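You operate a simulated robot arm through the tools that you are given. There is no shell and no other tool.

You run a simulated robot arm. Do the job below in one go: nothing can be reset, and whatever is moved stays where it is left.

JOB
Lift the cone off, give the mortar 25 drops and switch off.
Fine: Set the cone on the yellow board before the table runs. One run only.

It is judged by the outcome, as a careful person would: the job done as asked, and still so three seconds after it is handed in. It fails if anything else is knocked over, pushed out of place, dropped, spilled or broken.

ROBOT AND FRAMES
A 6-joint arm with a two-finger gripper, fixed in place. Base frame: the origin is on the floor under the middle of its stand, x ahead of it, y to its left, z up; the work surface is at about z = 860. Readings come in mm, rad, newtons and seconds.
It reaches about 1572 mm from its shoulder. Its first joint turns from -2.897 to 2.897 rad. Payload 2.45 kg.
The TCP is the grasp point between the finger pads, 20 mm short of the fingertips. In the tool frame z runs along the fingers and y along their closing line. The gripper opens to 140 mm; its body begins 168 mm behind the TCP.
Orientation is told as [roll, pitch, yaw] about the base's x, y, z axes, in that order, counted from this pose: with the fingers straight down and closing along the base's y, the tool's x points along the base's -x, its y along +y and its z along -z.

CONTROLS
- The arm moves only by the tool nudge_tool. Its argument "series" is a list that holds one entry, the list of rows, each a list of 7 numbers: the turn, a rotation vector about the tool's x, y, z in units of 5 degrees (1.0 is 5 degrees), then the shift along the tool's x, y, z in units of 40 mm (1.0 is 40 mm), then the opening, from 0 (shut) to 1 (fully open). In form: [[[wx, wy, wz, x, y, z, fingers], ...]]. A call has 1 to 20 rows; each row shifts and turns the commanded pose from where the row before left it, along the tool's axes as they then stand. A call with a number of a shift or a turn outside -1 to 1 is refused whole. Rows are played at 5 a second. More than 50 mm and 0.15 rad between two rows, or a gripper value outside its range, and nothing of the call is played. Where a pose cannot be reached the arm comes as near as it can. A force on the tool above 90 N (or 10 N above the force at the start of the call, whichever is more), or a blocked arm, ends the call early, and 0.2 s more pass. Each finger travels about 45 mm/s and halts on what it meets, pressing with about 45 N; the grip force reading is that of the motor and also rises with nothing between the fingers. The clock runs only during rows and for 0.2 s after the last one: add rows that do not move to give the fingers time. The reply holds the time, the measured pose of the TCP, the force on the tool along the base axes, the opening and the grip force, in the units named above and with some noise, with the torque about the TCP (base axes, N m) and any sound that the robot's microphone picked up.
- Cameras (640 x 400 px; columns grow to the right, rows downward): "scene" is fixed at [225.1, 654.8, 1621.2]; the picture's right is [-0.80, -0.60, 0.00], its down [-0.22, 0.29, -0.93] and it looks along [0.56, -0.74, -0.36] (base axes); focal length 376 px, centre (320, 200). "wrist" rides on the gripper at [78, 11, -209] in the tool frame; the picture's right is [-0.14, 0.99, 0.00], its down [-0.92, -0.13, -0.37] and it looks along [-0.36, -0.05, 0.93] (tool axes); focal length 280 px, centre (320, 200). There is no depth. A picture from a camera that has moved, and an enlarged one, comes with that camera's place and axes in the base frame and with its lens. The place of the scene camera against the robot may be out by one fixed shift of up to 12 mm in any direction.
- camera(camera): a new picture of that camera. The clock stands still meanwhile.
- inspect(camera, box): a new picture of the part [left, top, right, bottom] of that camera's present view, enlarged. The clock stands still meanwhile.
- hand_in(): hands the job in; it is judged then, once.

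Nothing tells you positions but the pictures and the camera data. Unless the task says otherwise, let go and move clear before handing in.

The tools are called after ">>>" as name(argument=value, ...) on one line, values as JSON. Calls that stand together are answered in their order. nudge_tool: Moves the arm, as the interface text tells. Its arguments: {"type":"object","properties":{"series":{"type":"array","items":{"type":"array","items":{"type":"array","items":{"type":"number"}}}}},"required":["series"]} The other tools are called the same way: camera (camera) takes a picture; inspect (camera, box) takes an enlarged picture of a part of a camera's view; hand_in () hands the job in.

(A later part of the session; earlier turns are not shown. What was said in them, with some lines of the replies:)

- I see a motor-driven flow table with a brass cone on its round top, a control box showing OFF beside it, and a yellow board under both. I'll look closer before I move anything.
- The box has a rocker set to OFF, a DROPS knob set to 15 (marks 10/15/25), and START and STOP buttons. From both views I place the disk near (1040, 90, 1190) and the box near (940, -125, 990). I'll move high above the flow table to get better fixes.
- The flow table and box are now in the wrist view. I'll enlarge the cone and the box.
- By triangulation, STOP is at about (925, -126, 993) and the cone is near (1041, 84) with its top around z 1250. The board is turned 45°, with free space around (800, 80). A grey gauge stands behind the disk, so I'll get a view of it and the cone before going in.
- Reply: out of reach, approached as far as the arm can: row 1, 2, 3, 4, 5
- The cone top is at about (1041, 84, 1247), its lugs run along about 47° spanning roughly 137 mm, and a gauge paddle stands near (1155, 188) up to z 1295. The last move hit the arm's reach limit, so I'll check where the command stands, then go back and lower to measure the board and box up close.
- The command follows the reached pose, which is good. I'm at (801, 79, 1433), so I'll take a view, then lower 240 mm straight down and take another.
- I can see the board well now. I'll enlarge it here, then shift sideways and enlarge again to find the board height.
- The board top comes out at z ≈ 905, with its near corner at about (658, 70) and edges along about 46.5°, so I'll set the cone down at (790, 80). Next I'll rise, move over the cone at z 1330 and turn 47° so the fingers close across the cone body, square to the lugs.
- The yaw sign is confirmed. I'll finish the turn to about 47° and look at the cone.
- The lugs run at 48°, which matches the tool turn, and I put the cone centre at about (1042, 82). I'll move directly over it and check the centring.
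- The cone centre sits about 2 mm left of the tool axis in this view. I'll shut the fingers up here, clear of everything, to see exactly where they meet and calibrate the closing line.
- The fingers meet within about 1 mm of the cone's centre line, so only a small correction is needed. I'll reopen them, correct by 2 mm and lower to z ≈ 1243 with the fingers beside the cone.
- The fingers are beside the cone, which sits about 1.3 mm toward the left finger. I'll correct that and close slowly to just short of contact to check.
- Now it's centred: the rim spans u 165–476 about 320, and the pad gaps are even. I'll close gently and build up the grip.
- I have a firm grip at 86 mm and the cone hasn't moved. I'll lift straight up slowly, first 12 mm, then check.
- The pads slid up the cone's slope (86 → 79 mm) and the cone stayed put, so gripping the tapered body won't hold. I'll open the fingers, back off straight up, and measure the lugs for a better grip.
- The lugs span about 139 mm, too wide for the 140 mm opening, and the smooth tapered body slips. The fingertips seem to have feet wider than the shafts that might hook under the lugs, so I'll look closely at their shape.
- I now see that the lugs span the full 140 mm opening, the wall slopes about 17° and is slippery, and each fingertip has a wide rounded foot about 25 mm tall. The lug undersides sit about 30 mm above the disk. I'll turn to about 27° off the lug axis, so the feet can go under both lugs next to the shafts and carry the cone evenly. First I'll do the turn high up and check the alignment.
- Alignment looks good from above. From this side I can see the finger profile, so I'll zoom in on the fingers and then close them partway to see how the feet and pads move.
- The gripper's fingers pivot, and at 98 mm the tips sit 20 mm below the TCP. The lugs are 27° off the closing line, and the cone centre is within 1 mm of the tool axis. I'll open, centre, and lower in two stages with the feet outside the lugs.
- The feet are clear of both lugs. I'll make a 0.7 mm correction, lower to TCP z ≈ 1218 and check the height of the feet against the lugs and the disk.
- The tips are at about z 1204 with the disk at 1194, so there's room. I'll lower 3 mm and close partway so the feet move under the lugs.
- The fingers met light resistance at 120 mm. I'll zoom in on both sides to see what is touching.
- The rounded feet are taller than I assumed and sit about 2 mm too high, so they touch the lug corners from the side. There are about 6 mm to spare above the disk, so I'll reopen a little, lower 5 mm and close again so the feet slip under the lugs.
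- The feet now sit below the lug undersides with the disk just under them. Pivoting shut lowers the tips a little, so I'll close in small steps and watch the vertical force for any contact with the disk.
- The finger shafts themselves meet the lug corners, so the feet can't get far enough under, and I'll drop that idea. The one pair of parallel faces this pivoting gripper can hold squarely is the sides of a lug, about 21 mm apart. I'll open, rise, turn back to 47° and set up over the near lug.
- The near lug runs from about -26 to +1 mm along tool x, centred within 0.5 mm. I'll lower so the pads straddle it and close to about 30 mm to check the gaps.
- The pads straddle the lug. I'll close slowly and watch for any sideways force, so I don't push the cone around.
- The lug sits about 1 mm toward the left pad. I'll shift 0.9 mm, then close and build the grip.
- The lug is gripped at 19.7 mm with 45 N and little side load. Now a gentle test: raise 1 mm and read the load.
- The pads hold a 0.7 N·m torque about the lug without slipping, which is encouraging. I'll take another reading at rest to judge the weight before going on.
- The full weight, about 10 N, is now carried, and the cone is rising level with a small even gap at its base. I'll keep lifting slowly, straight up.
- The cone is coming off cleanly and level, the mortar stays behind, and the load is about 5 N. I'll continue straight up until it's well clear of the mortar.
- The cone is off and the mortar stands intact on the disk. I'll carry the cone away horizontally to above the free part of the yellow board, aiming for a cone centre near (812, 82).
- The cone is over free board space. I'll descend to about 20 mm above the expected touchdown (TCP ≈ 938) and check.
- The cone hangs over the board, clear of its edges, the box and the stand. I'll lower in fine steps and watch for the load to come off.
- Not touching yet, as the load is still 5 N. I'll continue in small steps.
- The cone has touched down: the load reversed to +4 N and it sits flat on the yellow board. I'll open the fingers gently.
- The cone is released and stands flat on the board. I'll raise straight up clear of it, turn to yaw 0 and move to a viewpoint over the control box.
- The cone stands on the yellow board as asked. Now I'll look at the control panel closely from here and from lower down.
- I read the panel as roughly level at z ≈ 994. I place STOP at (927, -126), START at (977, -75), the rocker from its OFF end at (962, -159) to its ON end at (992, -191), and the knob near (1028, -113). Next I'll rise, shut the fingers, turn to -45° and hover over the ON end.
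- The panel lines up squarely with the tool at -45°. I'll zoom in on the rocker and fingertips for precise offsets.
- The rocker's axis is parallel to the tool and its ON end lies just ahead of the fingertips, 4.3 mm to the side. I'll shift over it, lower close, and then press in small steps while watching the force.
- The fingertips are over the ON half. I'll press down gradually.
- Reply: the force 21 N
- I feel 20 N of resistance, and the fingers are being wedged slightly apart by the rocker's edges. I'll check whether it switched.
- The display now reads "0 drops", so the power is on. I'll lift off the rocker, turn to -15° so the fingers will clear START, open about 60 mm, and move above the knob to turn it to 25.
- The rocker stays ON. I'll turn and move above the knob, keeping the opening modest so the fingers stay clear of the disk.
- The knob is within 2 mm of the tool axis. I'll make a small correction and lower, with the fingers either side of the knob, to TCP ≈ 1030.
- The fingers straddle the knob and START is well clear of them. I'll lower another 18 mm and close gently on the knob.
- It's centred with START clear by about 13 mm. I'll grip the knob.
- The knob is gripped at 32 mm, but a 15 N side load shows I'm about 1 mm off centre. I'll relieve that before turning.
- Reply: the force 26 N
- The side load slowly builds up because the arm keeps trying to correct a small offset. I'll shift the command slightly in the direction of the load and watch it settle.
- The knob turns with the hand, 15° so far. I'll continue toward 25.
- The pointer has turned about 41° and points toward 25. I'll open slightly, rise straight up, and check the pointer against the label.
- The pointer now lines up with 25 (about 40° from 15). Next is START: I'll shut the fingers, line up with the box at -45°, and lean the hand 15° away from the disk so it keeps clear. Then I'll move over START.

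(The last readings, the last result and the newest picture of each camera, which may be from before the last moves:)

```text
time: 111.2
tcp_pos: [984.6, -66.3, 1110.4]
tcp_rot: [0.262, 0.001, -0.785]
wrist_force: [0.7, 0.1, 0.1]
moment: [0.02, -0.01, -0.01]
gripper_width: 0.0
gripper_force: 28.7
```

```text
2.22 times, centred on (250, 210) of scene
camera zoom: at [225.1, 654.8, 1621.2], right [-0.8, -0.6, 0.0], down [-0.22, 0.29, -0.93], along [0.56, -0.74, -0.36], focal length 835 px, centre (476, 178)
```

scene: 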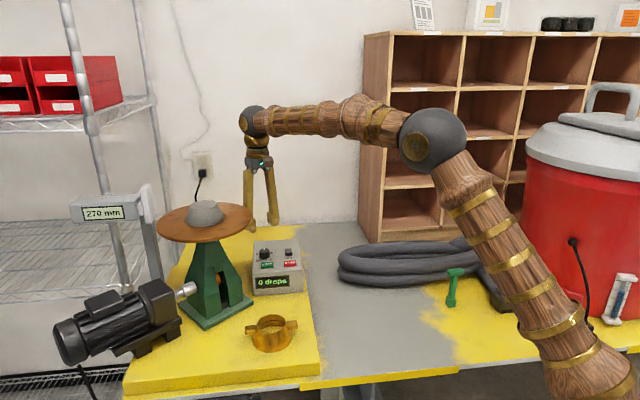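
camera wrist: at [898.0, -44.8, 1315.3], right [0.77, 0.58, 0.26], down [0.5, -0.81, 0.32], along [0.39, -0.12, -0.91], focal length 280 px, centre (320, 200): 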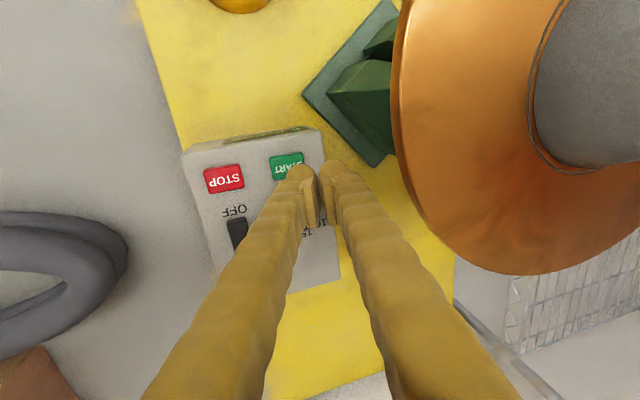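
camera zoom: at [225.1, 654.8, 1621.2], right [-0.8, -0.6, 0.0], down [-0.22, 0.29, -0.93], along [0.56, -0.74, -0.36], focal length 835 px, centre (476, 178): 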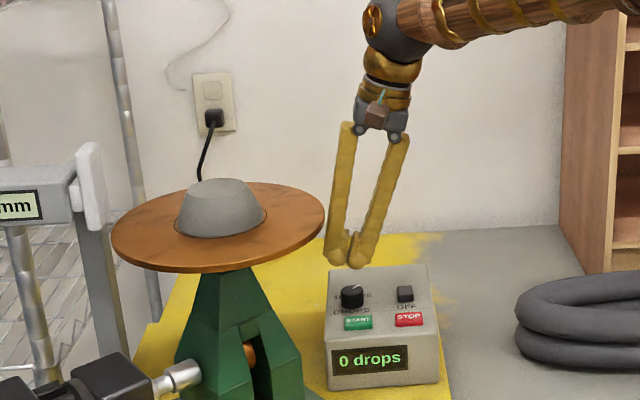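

The hand leans away from the disk and the leading fingertip is above START's centre. I'll descend vertically to just above the button.

>>> nudge_tool(series=[[[0, 0, 0, 0, -0.08, 0.3, 0], [0, 0, 0, 0, -0.13, 0.48, 0], [0, 0, 0, 0, -0.13, 0.48, 0], [0, 0, 0, 0, -0.12, 0.45, 0], [0, 0, 0, 0, -0.08, 0.3, 0], [0, 0, 0, 0, 0, 0, 0]]])

>>> inspect(camera="scene", box=[230, 210, 320, 290])

>>> inspect(camera="wrist", box=[220, 100, 400, 220])

```text
time: 112.6
tcp_pos: [985.4, -67.3, 1027.0]
tcp_rot: [0.261, 0.001, -0.784]
wrist_force: [-0.1, -0.7, -0.2]
moment: [0.02, -0.02, 0.02]
gripper_width: 0.1
gripper_force: 29.6
```

```text
5.00 times, centred on (275, 250) of scene
camera zoom: at [225.1, 654.8, 1621.2], right [-0.8, -0.6, 0.0], down [-0.22, 0.29, -0.93], along [0.56, -0.74, -0.36], focal length 1879 px, centre (545, -50)
```

zoom: 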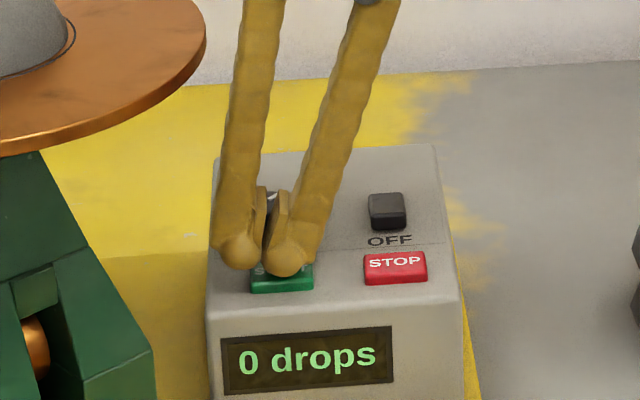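

```text
3.33 times, centred on (310, 160) of wrist
camera zoom: at [898.4, -44.4, 1231.9], right [0.77, 0.58, 0.26], down [0.5, -0.81, 0.32], along [0.39, -0.12, -0.91], focal length 935 px, centre (353, 333)
```

zoom: 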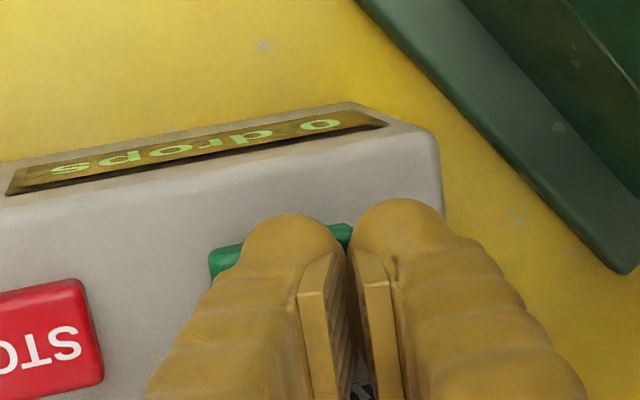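

The leading fingertip sits right over START, well away from STOP and the knob. Now I'll press in small steps.

>>> nudge_tool(series=[[[0, 0, 0, 0, -0.02, 0.072, 0], [0, 0, 0, 0, 0, 0, 0]]])

>>> nudge_tool(series=[[[0, 0, 0, 0, -0.013, 0.048, 0], [0, 0, 0, 0, 0, 0, 0]]])

>>> inspect(camera="scene", box=[230, 210, 320, 290])

```text
time: 113.2
tcp_pos: [985.0, -69.0, 1024.1]
tcp_rot: [0.263, 0.0, -0.785]
wrist_force: [0.5, 0.4, 0.7]
moment: [0.02, 0.01, -0.02]
gripper_width: 0.2
gripper_force: 29.8
```

```text
time: 113.8
tcp_pos: [985.3, -67.9, 1021.3]
tcp_rot: [0.261, 0.0, -0.782]
wrist_force: [0.3, 0.0, -0.3]
moment: [0.01, 0.0, 0.02]
gripper_width: 0.0
gripper_force: 29.6
```

```text
5.00 times, centred on (275, 250) of scene
camera zoom: at [225.1, 654.8, 1621.2], right [-0.8, -0.6, 0.0], down [-0.22, 0.29, -0.93], along [0.56, -0.74, -0.36], focal length 1879 px, centre (545, -50)
```

zoom: 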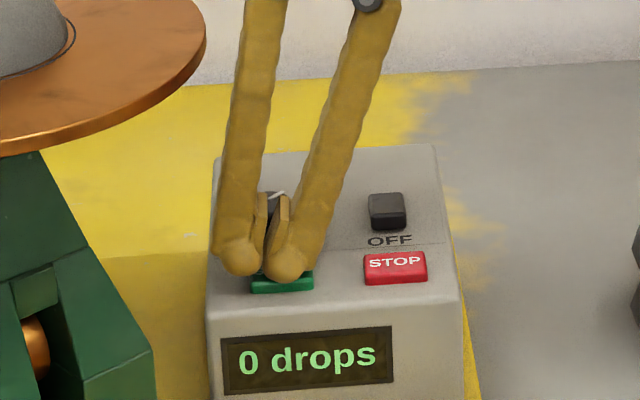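

>>> nudge_tool(series=[[[0, 0, 0, 0, -0.013, 0.048, 0], [0, 0, 0, 0, 0, 0, 0]]])

>>> nudge_tool(series=[[[0, 0, 0, 0, -0.01, 0.036, 0], [0, 0, 0, 0, 0, 0, 0]]])

>>> inspect(camera="scene", box=[230, 210, 320, 290])

```text
time: 114.4
tcp_pos: [984.7, -68.0, 1020.4]
tcp_rot: [0.262, -0.001, -0.783]
wrist_force: [-0.4, -0.5, 0.9]
moment: [0.03, 0.0, -0.03]
gripper_width: 0.0
gripper_force: 29.2
```

```text
time: 115.0
tcp_pos: [985.0, -67.6, 1017.8]
tcp_rot: [0.261, 0.0, -0.785]
wrist_force: [0.1, 0.7, 1.8]
moment: [-0.03, -0.01, -0.02]
gripper_width: 0.0
gripper_force: 29.4
heard: click
```

```text
5.00 times, centred on (275, 250) of scene
camera zoom: at [225.1, 654.8, 1621.2], right [-0.8, -0.6, 0.0], down [-0.22, 0.29, -0.93], along [0.56, -0.74, -0.36], focal length 1879 px, centre (545, -50)
```

zoom: 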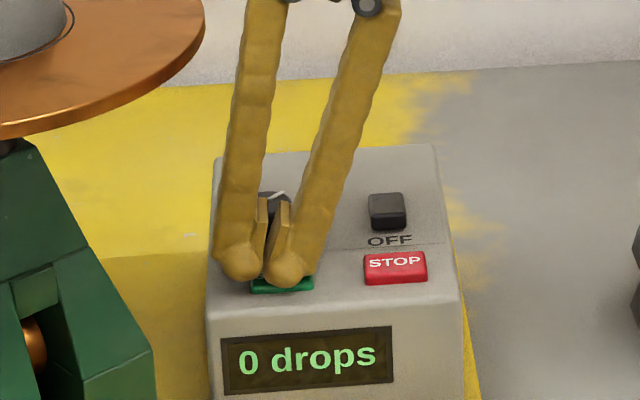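

I heard a click and the table has started to rise, so START registered. I'll lift off the button at once and stay clear.

>>> nudge_tool(series=[[[0, 0, 0, 0, 0.05, -0.19, 0], [0, 0, 0, 0, 0.13, -0.48, 0], [0, 0, 0, 0, 0.13, -0.48, 0], [0, 0, 0, 0, 0, 0, 0]]])

>>> inspect(camera="scene", box=[150, 180, 320, 300])

```text
time: 116.0
tcp_pos: [985.7, -67.5, 1065.7]
tcp_rot: [0.262, 0.001, -0.783]
wrist_force: [0.0, 0.9, -0.6]
moment: [0.0, 0.0, 0.02]
gripper_width: 0.1
gripper_force: 29.3
```

```text
3.33 times, centred on (235, 240) of scene
camera zoom: at [225.1, 654.8, 1621.2], right [-0.8, -0.6, 0.0], down [-0.22, 0.29, -0.93], along [0.56, -0.74, -0.36], focal length 1253 px, centre (603, 67)
```

zoom: 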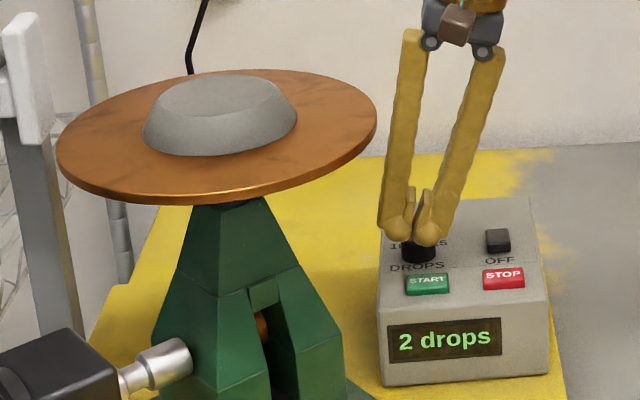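

It's running, with the display at "2 drops". While it counts I'll move to hover over the rocker's OFF end, ready for when it finishes.

>>> nudge_tool(series=[[[0, 0, 0, -0.3, -0.423, -0.1135, 0], [0, 0, 0, -0.3, -0.423, -0.1135, 0], [0, 0, 0, -0.3, -0.423, -0.1135, 0], [0, 0, 0, -0.3, -0.424, -0.1135, 0], [0, 0, 0, 0, 0, 0, 0]]])

>>> inspect(camera="scene", box=[150, 180, 320, 300])

>>> inspect(camera="wrist", box=[220, 80, 420, 220])

```text
time: 117.2
tcp_pos: [969.8, -152.9, 1065.5]
tcp_rot: [0.262, -0.001, -0.786]
wrist_force: [0.4, 0.2, 0.1]
moment: [-0.01, -0.02, -0.02]
gripper_width: 0.0
gripper_force: 29.5
```

```text
3.33 times, centred on (235, 240) of scene
camera zoom: at [225.1, 654.8, 1621.2], right [-0.8, -0.6, 0.0], down [-0.22, 0.29, -0.93], along [0.56, -0.74, -0.36], focal length 1253 px, centre (603, 67)
```

zoom: 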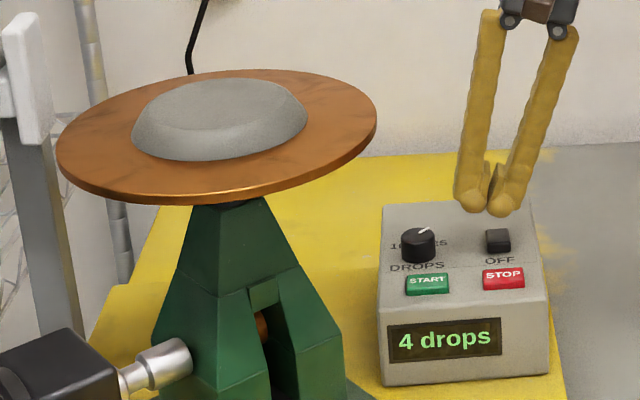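

```text
2.86 times, centred on (320, 150) of wrist
camera zoom: at [882.4, -128.8, 1270.9], right [0.77, 0.58, 0.26], down [0.5, -0.81, 0.32], along [0.39, -0.12, -0.91], focal length 801 px, centre (320, 343)
```

zoom: 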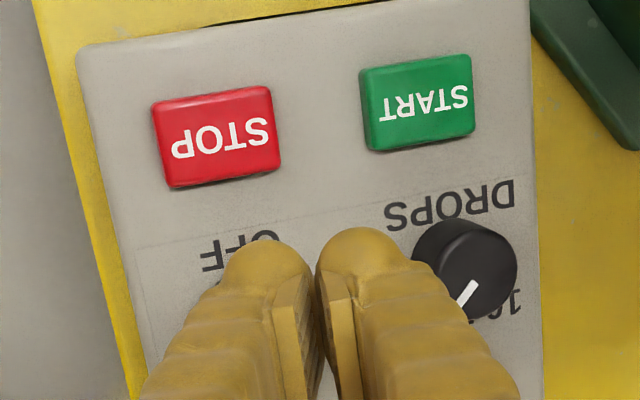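

>>> nudge_tool(series=[[[0, 0, 0, 0, -0.082, 0.308, 0], [0, 0, 0, 0, -0.083, 0.308, 0], [0, 0, 0, 0, 0, 0, 0]]])

>>> inspect(camera="scene", box=[240, 210, 320, 300])

>>> inspect(camera="wrist", box=[220, 80, 420, 220])

```text
time: 118.0
tcp_pos: [970.2, -151.4, 1040.5]
tcp_rot: [0.262, -0.001, -0.783]
wrist_force: [1.0, -0.5, 0.6]
moment: [0.01, 0.02, 0.0]
gripper_width: 0.1
gripper_force: 29.4
```

```text
4.44 times, centred on (280, 255) of scene
camera zoom: at [225.1, 654.8, 1621.2], right [-0.8, -0.6, 0.0], down [-0.22, 0.29, -0.93], along [0.56, -0.74, -0.36], focal length 1670 px, centre (498, -44)
```

zoom: 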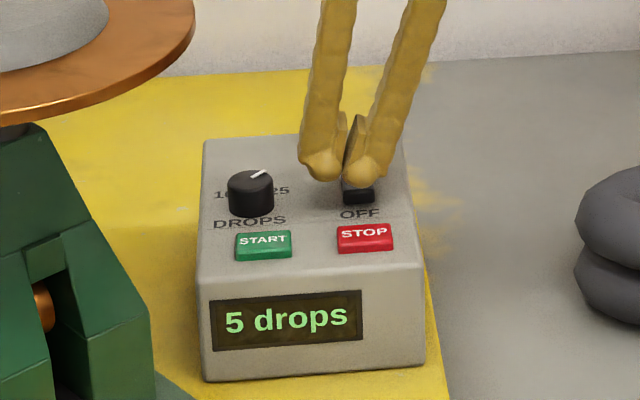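

```text
2.86 times, centred on (320, 150) of wrist
camera zoom: at [883.0, -128.5, 1245.7], right [0.77, 0.58, 0.26], down [0.5, -0.81, 0.32], along [0.39, -0.12, -0.91], focal length 801 px, centre (320, 343)
```

zoom: 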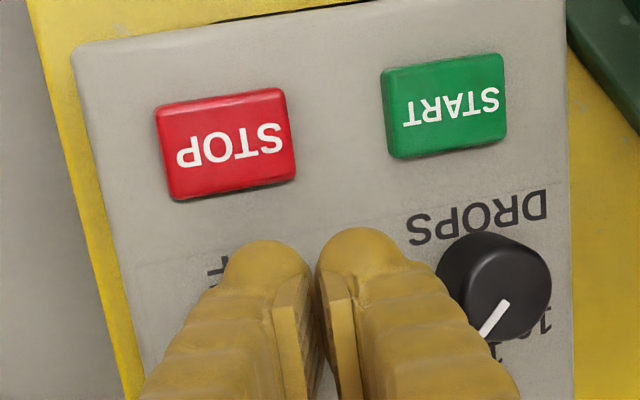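

The fingertip is right over the OFF end and about 10 mm clear of STOP, and the display shows 5 drops. I'll lower to just above the rocker and wait while it counts.

>>> nudge_tool(series=[[[0, 0, 0, 0, -0.034, 0.127, 0], [0, 0, 0, 0, -0.034, 0.127, 0], [0, 0, 0, 0, 0, 0, 0], [0, 0, 0, 0, 0, 0, 0], [0, 0, 0, 0, 0, 0, 0], [0, 0, 0, 0, 0, 0, 0], [0, 0, 0, 0, 0, 0, 0], [0, 0, 0, 0, 0, 0, 0], [0, 0, 0, 0, 0, 0, 0], [0, 0, 0, 0, 0, 0, 0], [0, 0, 0, 0, 0, 0, 0], [0, 0, 0, 0, 0, 0, 0], [0, 0, 0, 0, 0, 0, 0], [0, 0, 0, 0, 0, 0, 0], [0, 0, 0, 0, 0, 0, 0]]])

>>> inspect(camera="scene", box=[150, 180, 320, 300])

```text
time: 121.2
tcp_pos: [969.1, -152.3, 1028.8]
tcp_rot: [0.262, 0.001, -0.782]
wrist_force: [0.7, 0.5, -0.3]
moment: [-0.03, -0.01, 0.01]
gripper_width: 0.0
gripper_force: 29.1
```

```text
3.33 times, centred on (235, 240) of scene
camera zoom: at [225.1, 654.8, 1621.2], right [-0.8, -0.6, 0.0], down [-0.22, 0.29, -0.93], along [0.56, -0.74, -0.36], focal length 1253 px, centre (603, 67)
```

zoom: 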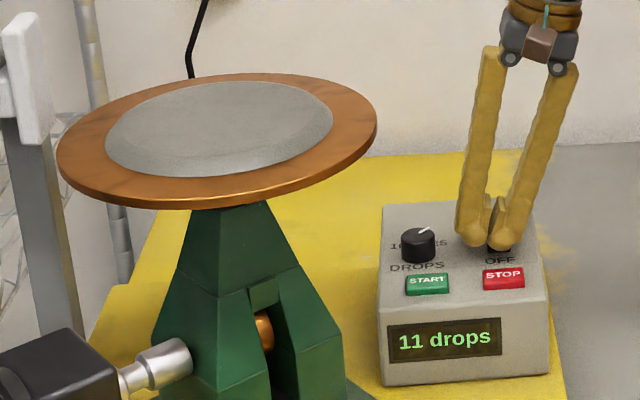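

>>> nudge_tool(series=[[[0, 0, 0, 0, 0, 0, 0], [0, 0, 0, 0, 0, 0, 0], [0, 0, 0, 0, 0, 0, 0], [0, 0, 0, 0, 0, 0, 0], [0, 0, 0, 0, 0, 0, 0], [0, 0, 0, 0, 0, 0, 0], [0, 0, 0, 0, 0, 0, 0], [0, 0, 0, 0, 0, 0, 0], [0, 0, 0, 0, 0, 0, 0], [0, 0, 0, 0, 0, 0, 0], [0, 0, 0, 0, 0, 0, 0], [0, 0, 0, 0, 0, 0, 0], [0, 0, 0, 0, 0, 0, 0], [0, 0, 0, 0, 0, 0, 0], [0, 0, 0, 0, 0, 0, 0], [0, 0, 0, 0, 0, 0, 0], [0, 0, 0, 0, 0, 0, 0], [0, 0, 0, 0, 0, 0, 0]]])

>>> inspect(camera="scene", box=[150, 180, 320, 300])

```text
time: 125.0
tcp_pos: [968.0, -150.3, 1030.5]
tcp_rot: [0.263, 0.0, -0.785]
wrist_force: [0.1, 0.1, 0.7]
moment: [0.01, 0.02, -0.01]
gripper_width: 0.1
gripper_force: 29.2
```

```text
3.33 times, centred on (235, 240) of scene
camera zoom: at [225.1, 654.8, 1621.2], right [-0.8, -0.6, 0.0], down [-0.22, 0.29, -0.93], along [0.56, -0.74, -0.36], focal length 1253 px, centre (603, 67)
```

zoom: 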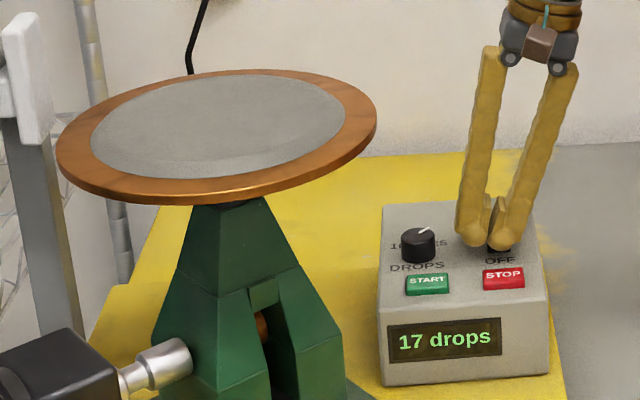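

It shows 17 drops. I'll wait a little longer, then check in short steps around 25.

>>> nudge_tool(series=[[[0, 0, 0, 0, 0, 0, 0], [0, 0, 0, 0, 0, 0, 0], [0, 0, 0, 0, 0, 0, 0], [0, 0, 0, 0, 0, 0, 0], [0, 0, 0, 0, 0, 0, 0], [0, 0, 0, 0, 0, 0, 0], [0, 0, 0, 0, 0, 0, 0], [0, 0, 0, 0, 0, 0, 0], [0, 0, 0, 0, 0, 0, 0], [0, 0, 0, 0, 0, 0, 0], [0, 0, 0, 0, 0, 0, 0], [0, 0, 0, 0, 0, 0, 0], [0, 0, 0, 0, 0, 0, 0], [0, 0, 0, 0, 0, 0, 0], [0, 0, 0, 0, 0, 0, 0], [0, 0, 0, 0, 0, 0, 0], [0, 0, 0, 0, 0, 0, 0], [0, 0, 0, 0, 0, 0, 0], [0, 0, 0, 0, 0, 0, 0]]])

>>> inspect(camera="scene", box=[150, 180, 320, 300])

```text
time: 129.0
tcp_pos: [968.9, -151.4, 1029.6]
tcp_rot: [0.261, -0.001, -0.783]
wrist_force: [0.5, -0.3, -0.1]
moment: [0.0, 0.01, -0.03]
gripper_width: 0.0
gripper_force: 29.1
```

```text
3.33 times, centred on (235, 240) of scene
camera zoom: at [225.1, 654.8, 1621.2], right [-0.8, -0.6, 0.0], down [-0.22, 0.29, -0.93], along [0.56, -0.74, -0.36], focal length 1253 px, centre (603, 67)
```

zoom: 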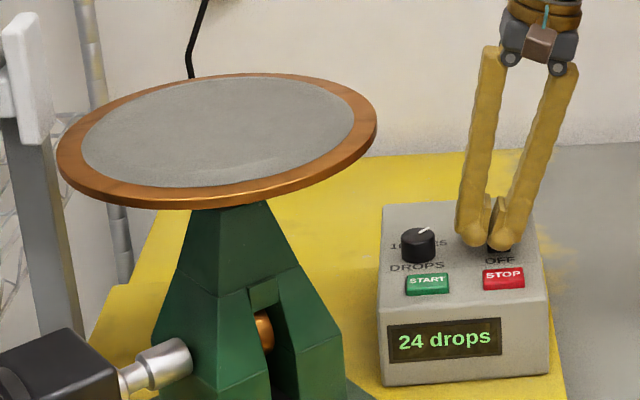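

>>> nudge_tool(series=[[[0, 0, 0, 0, 0, 0, 0], [0, 0, 0, 0, 0, 0, 0]]])

>>> inspect(camera="scene", box=[150, 180, 320, 300])

```text
time: 129.6
tcp_pos: [969.0, -151.8, 1028.8]
tcp_rot: [0.262, 0.001, -0.785]
wrist_force: [0.5, -0.5, -0.6]
moment: [0.02, 0.02, -0.02]
gripper_width: 0.0
gripper_force: 28.8
```

```text
3.33 times, centred on (235, 240) of scene
camera zoom: at [225.1, 654.8, 1621.2], right [-0.8, -0.6, 0.0], down [-0.22, 0.29, -0.93], along [0.56, -0.74, -0.36], focal length 1253 px, centre (603, 67)
```

zoom: 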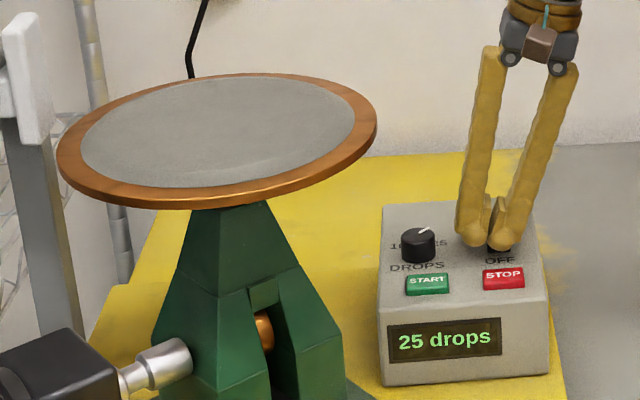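

The display reads exactly 25 drops. I'll press the OFF end of the rocker now.

>>> nudge_tool(series=[[[0, 0, 0, 0, -0.032, 0.121, 0], [0, 0, 0, 0, -0.026, 0.097, 0]]])

>>> inspect(camera="scene", box=[150, 180, 320, 300])

```text
time: 130.2
tcp_pos: [968.9, -150.6, 1024.4]
tcp_rot: [0.261, -0.001, -0.783]
wrist_force: [-15.7, 0.7, 34.4]
moment: [-0.5, 0.19, -0.08]
gripper_width: 0.0
gripper_force: 29.3
```

```text
3.33 times, centred on (235, 240) of scene
camera zoom: at [225.1, 654.8, 1621.2], right [-0.8, -0.6, 0.0], down [-0.22, 0.29, -0.93], along [0.56, -0.74, -0.36], focal length 1253 px, centre (603, 67)
```

zoom: 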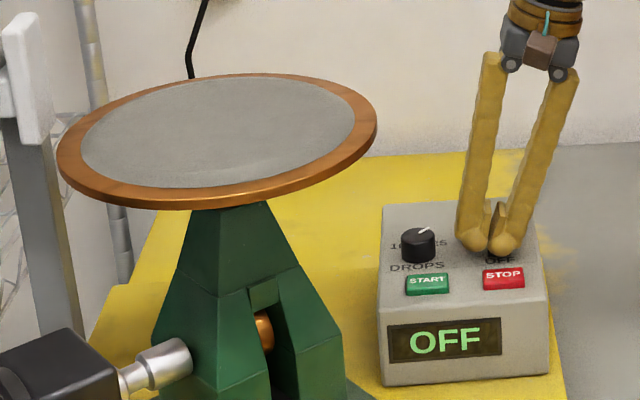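

The display shows OFF after exactly 25 drops. I'll lift off and move clear.

>>> nudge_tool(series=[[[0, 0, 0, 0, 0.05, -0.19, 0], [0, 0, 0, 0, 0.1, -0.38, 0], [0, 0, 0, 0, 0.2, -0.75, 0], [0, 0, 0, 0, 0.24, -0.9, 0], [0, 0, 0, 0, 0.24, -0.9, 0], [0, 0, 0, 0, 0.24, -0.9, 0], [0, 0, 0, 0, 0.15, -0.55, 0], [0, 0, 0, 0, 0, 0, 0]]])

>>> inspect(camera="scene", box=[240, 225, 320, 300])

>>> camera(camera="scene")

>>> camera(camera="wrist")

```text
time: 132.0
tcp_pos: [967.6, -150.5, 1210.0]
tcp_rot: [0.261, 0.001, -0.785]
wrist_force: [-0.5, -1.1, 0.0]
moment: [0.0, 0.02, 0.02]
gripper_width: 0.0
gripper_force: 29.3
```

```text
5.33 times, centred on (280, 262) of scene
camera zoom: at [225.1, 654.8, 1621.2], right [-0.8, -0.6, 0.0], down [-0.22, 0.29, -0.93], along [0.56, -0.74, -0.36], focal length 2005 px, centre (533, -133)
```

zoom: 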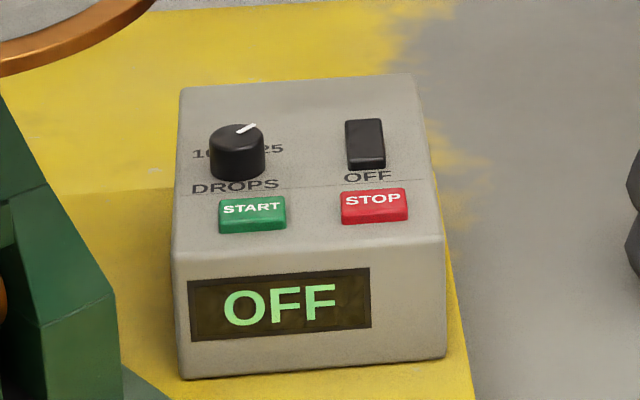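

```text
taken
```

scene: 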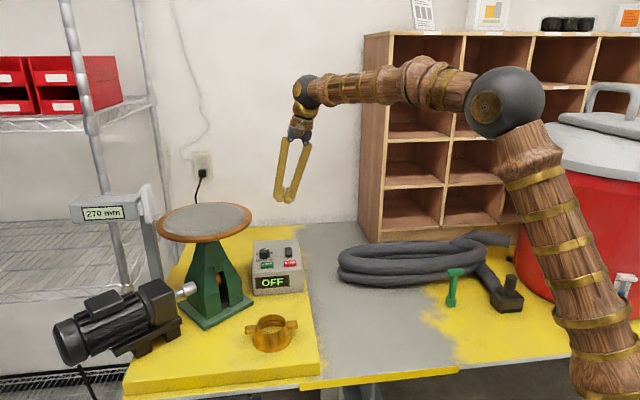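

```text
taken
camera wrist: at [881.5, -128.3, 1414.8], right [0.77, 0.58, 0.26], down [0.5, -0.81, 0.32], along [0.39, -0.12, -0.91], focal length 280 px, centre (320, 200)
```

wrist: 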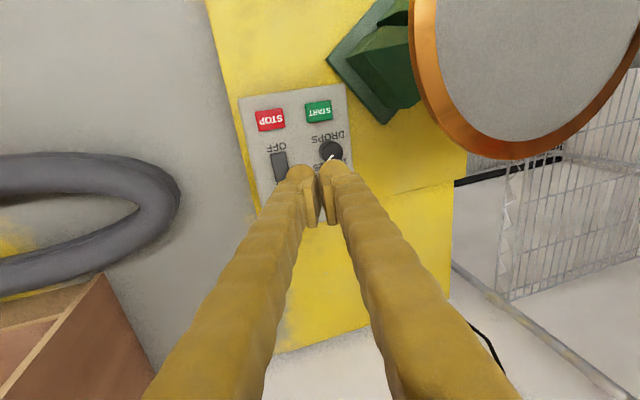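

Everything is done: the cone stands on the yellow board, the mortar spread after one 25-drop run, and the rocker and display are OFF. I'll back away a bit further and take a last look.

>>> nudge_tool(series=[[[0, 0, 0, 0.3, -0.4, -0.3, 0], [0, 0, 0, 0.4, -0.5, -0.4, 0], [0, 0, 0, 0.4, -0.5, -0.4, 0], [0, 0, 0, 0.3, -0.4, -0.3, 0], [0, 0, 0, 0, 0, 0, 0], [0, 0, 0, 0, 0, 0, 0], [0, 0, 0, 0, 0, 0, 0], [0, 0, 0, 0, 0, 0, 0]]])

>>> inspect(camera="scene", box=[60, 160, 340, 390])

```text
time: 133.8
tcp_pos: [869.1, -171.8, 1246.1]
tcp_rot: [0.261, 0.001, -0.783]
wrist_force: [0.5, 0.0, -0.8]
moment: [-0.03, -0.03, -0.01]
gripper_width: 0.2
gripper_force: 29.4
```

```text
1.74 times, centred on (200, 275) of scene
camera zoom: at [225.1, 654.8, 1621.2], right [-0.8, -0.6, 0.0], down [-0.22, 0.29, -0.93], along [0.56, -0.74, -0.36], focal length 654 px, centre (529, 70)
```

zoom: 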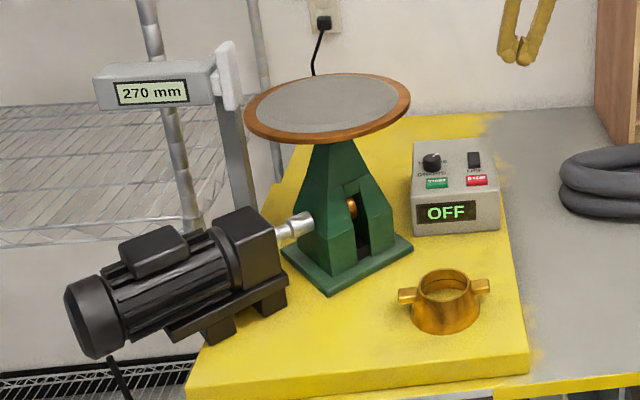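

The last view shows the cone upright on the yellow board, the mortar on the disk after its 25 drops, the controller OFF, and the arm clear. I'm handing the job in.

>>> hand_in()

```text
The job is handed in.
```

The job is done and handed in. The cone is off and standing upright on the yellow board, set there before the table ran. The mortar got one run of 25 drops, and the controller is switched off.

- **Lifting the cone:** Gripping the cone's body slipped, and trying to get the fingertips under the two lugs only brushed them. Holding one lug by its sides worked. The cone came straight up and the mortar stayed whole on the disk.
- **The run:** I switched the power on, turned the DROPS knob from 15 to 25 and pressed START once. I switched off as soon as the display read 25 drops, without waiting to see whether the table stops by itself.
- **How it was left:** The display and the rocker both show OFF. The DROPS knob is still set at 25. The arm is clear of everything, and I saw nothing else moved or knocked over.
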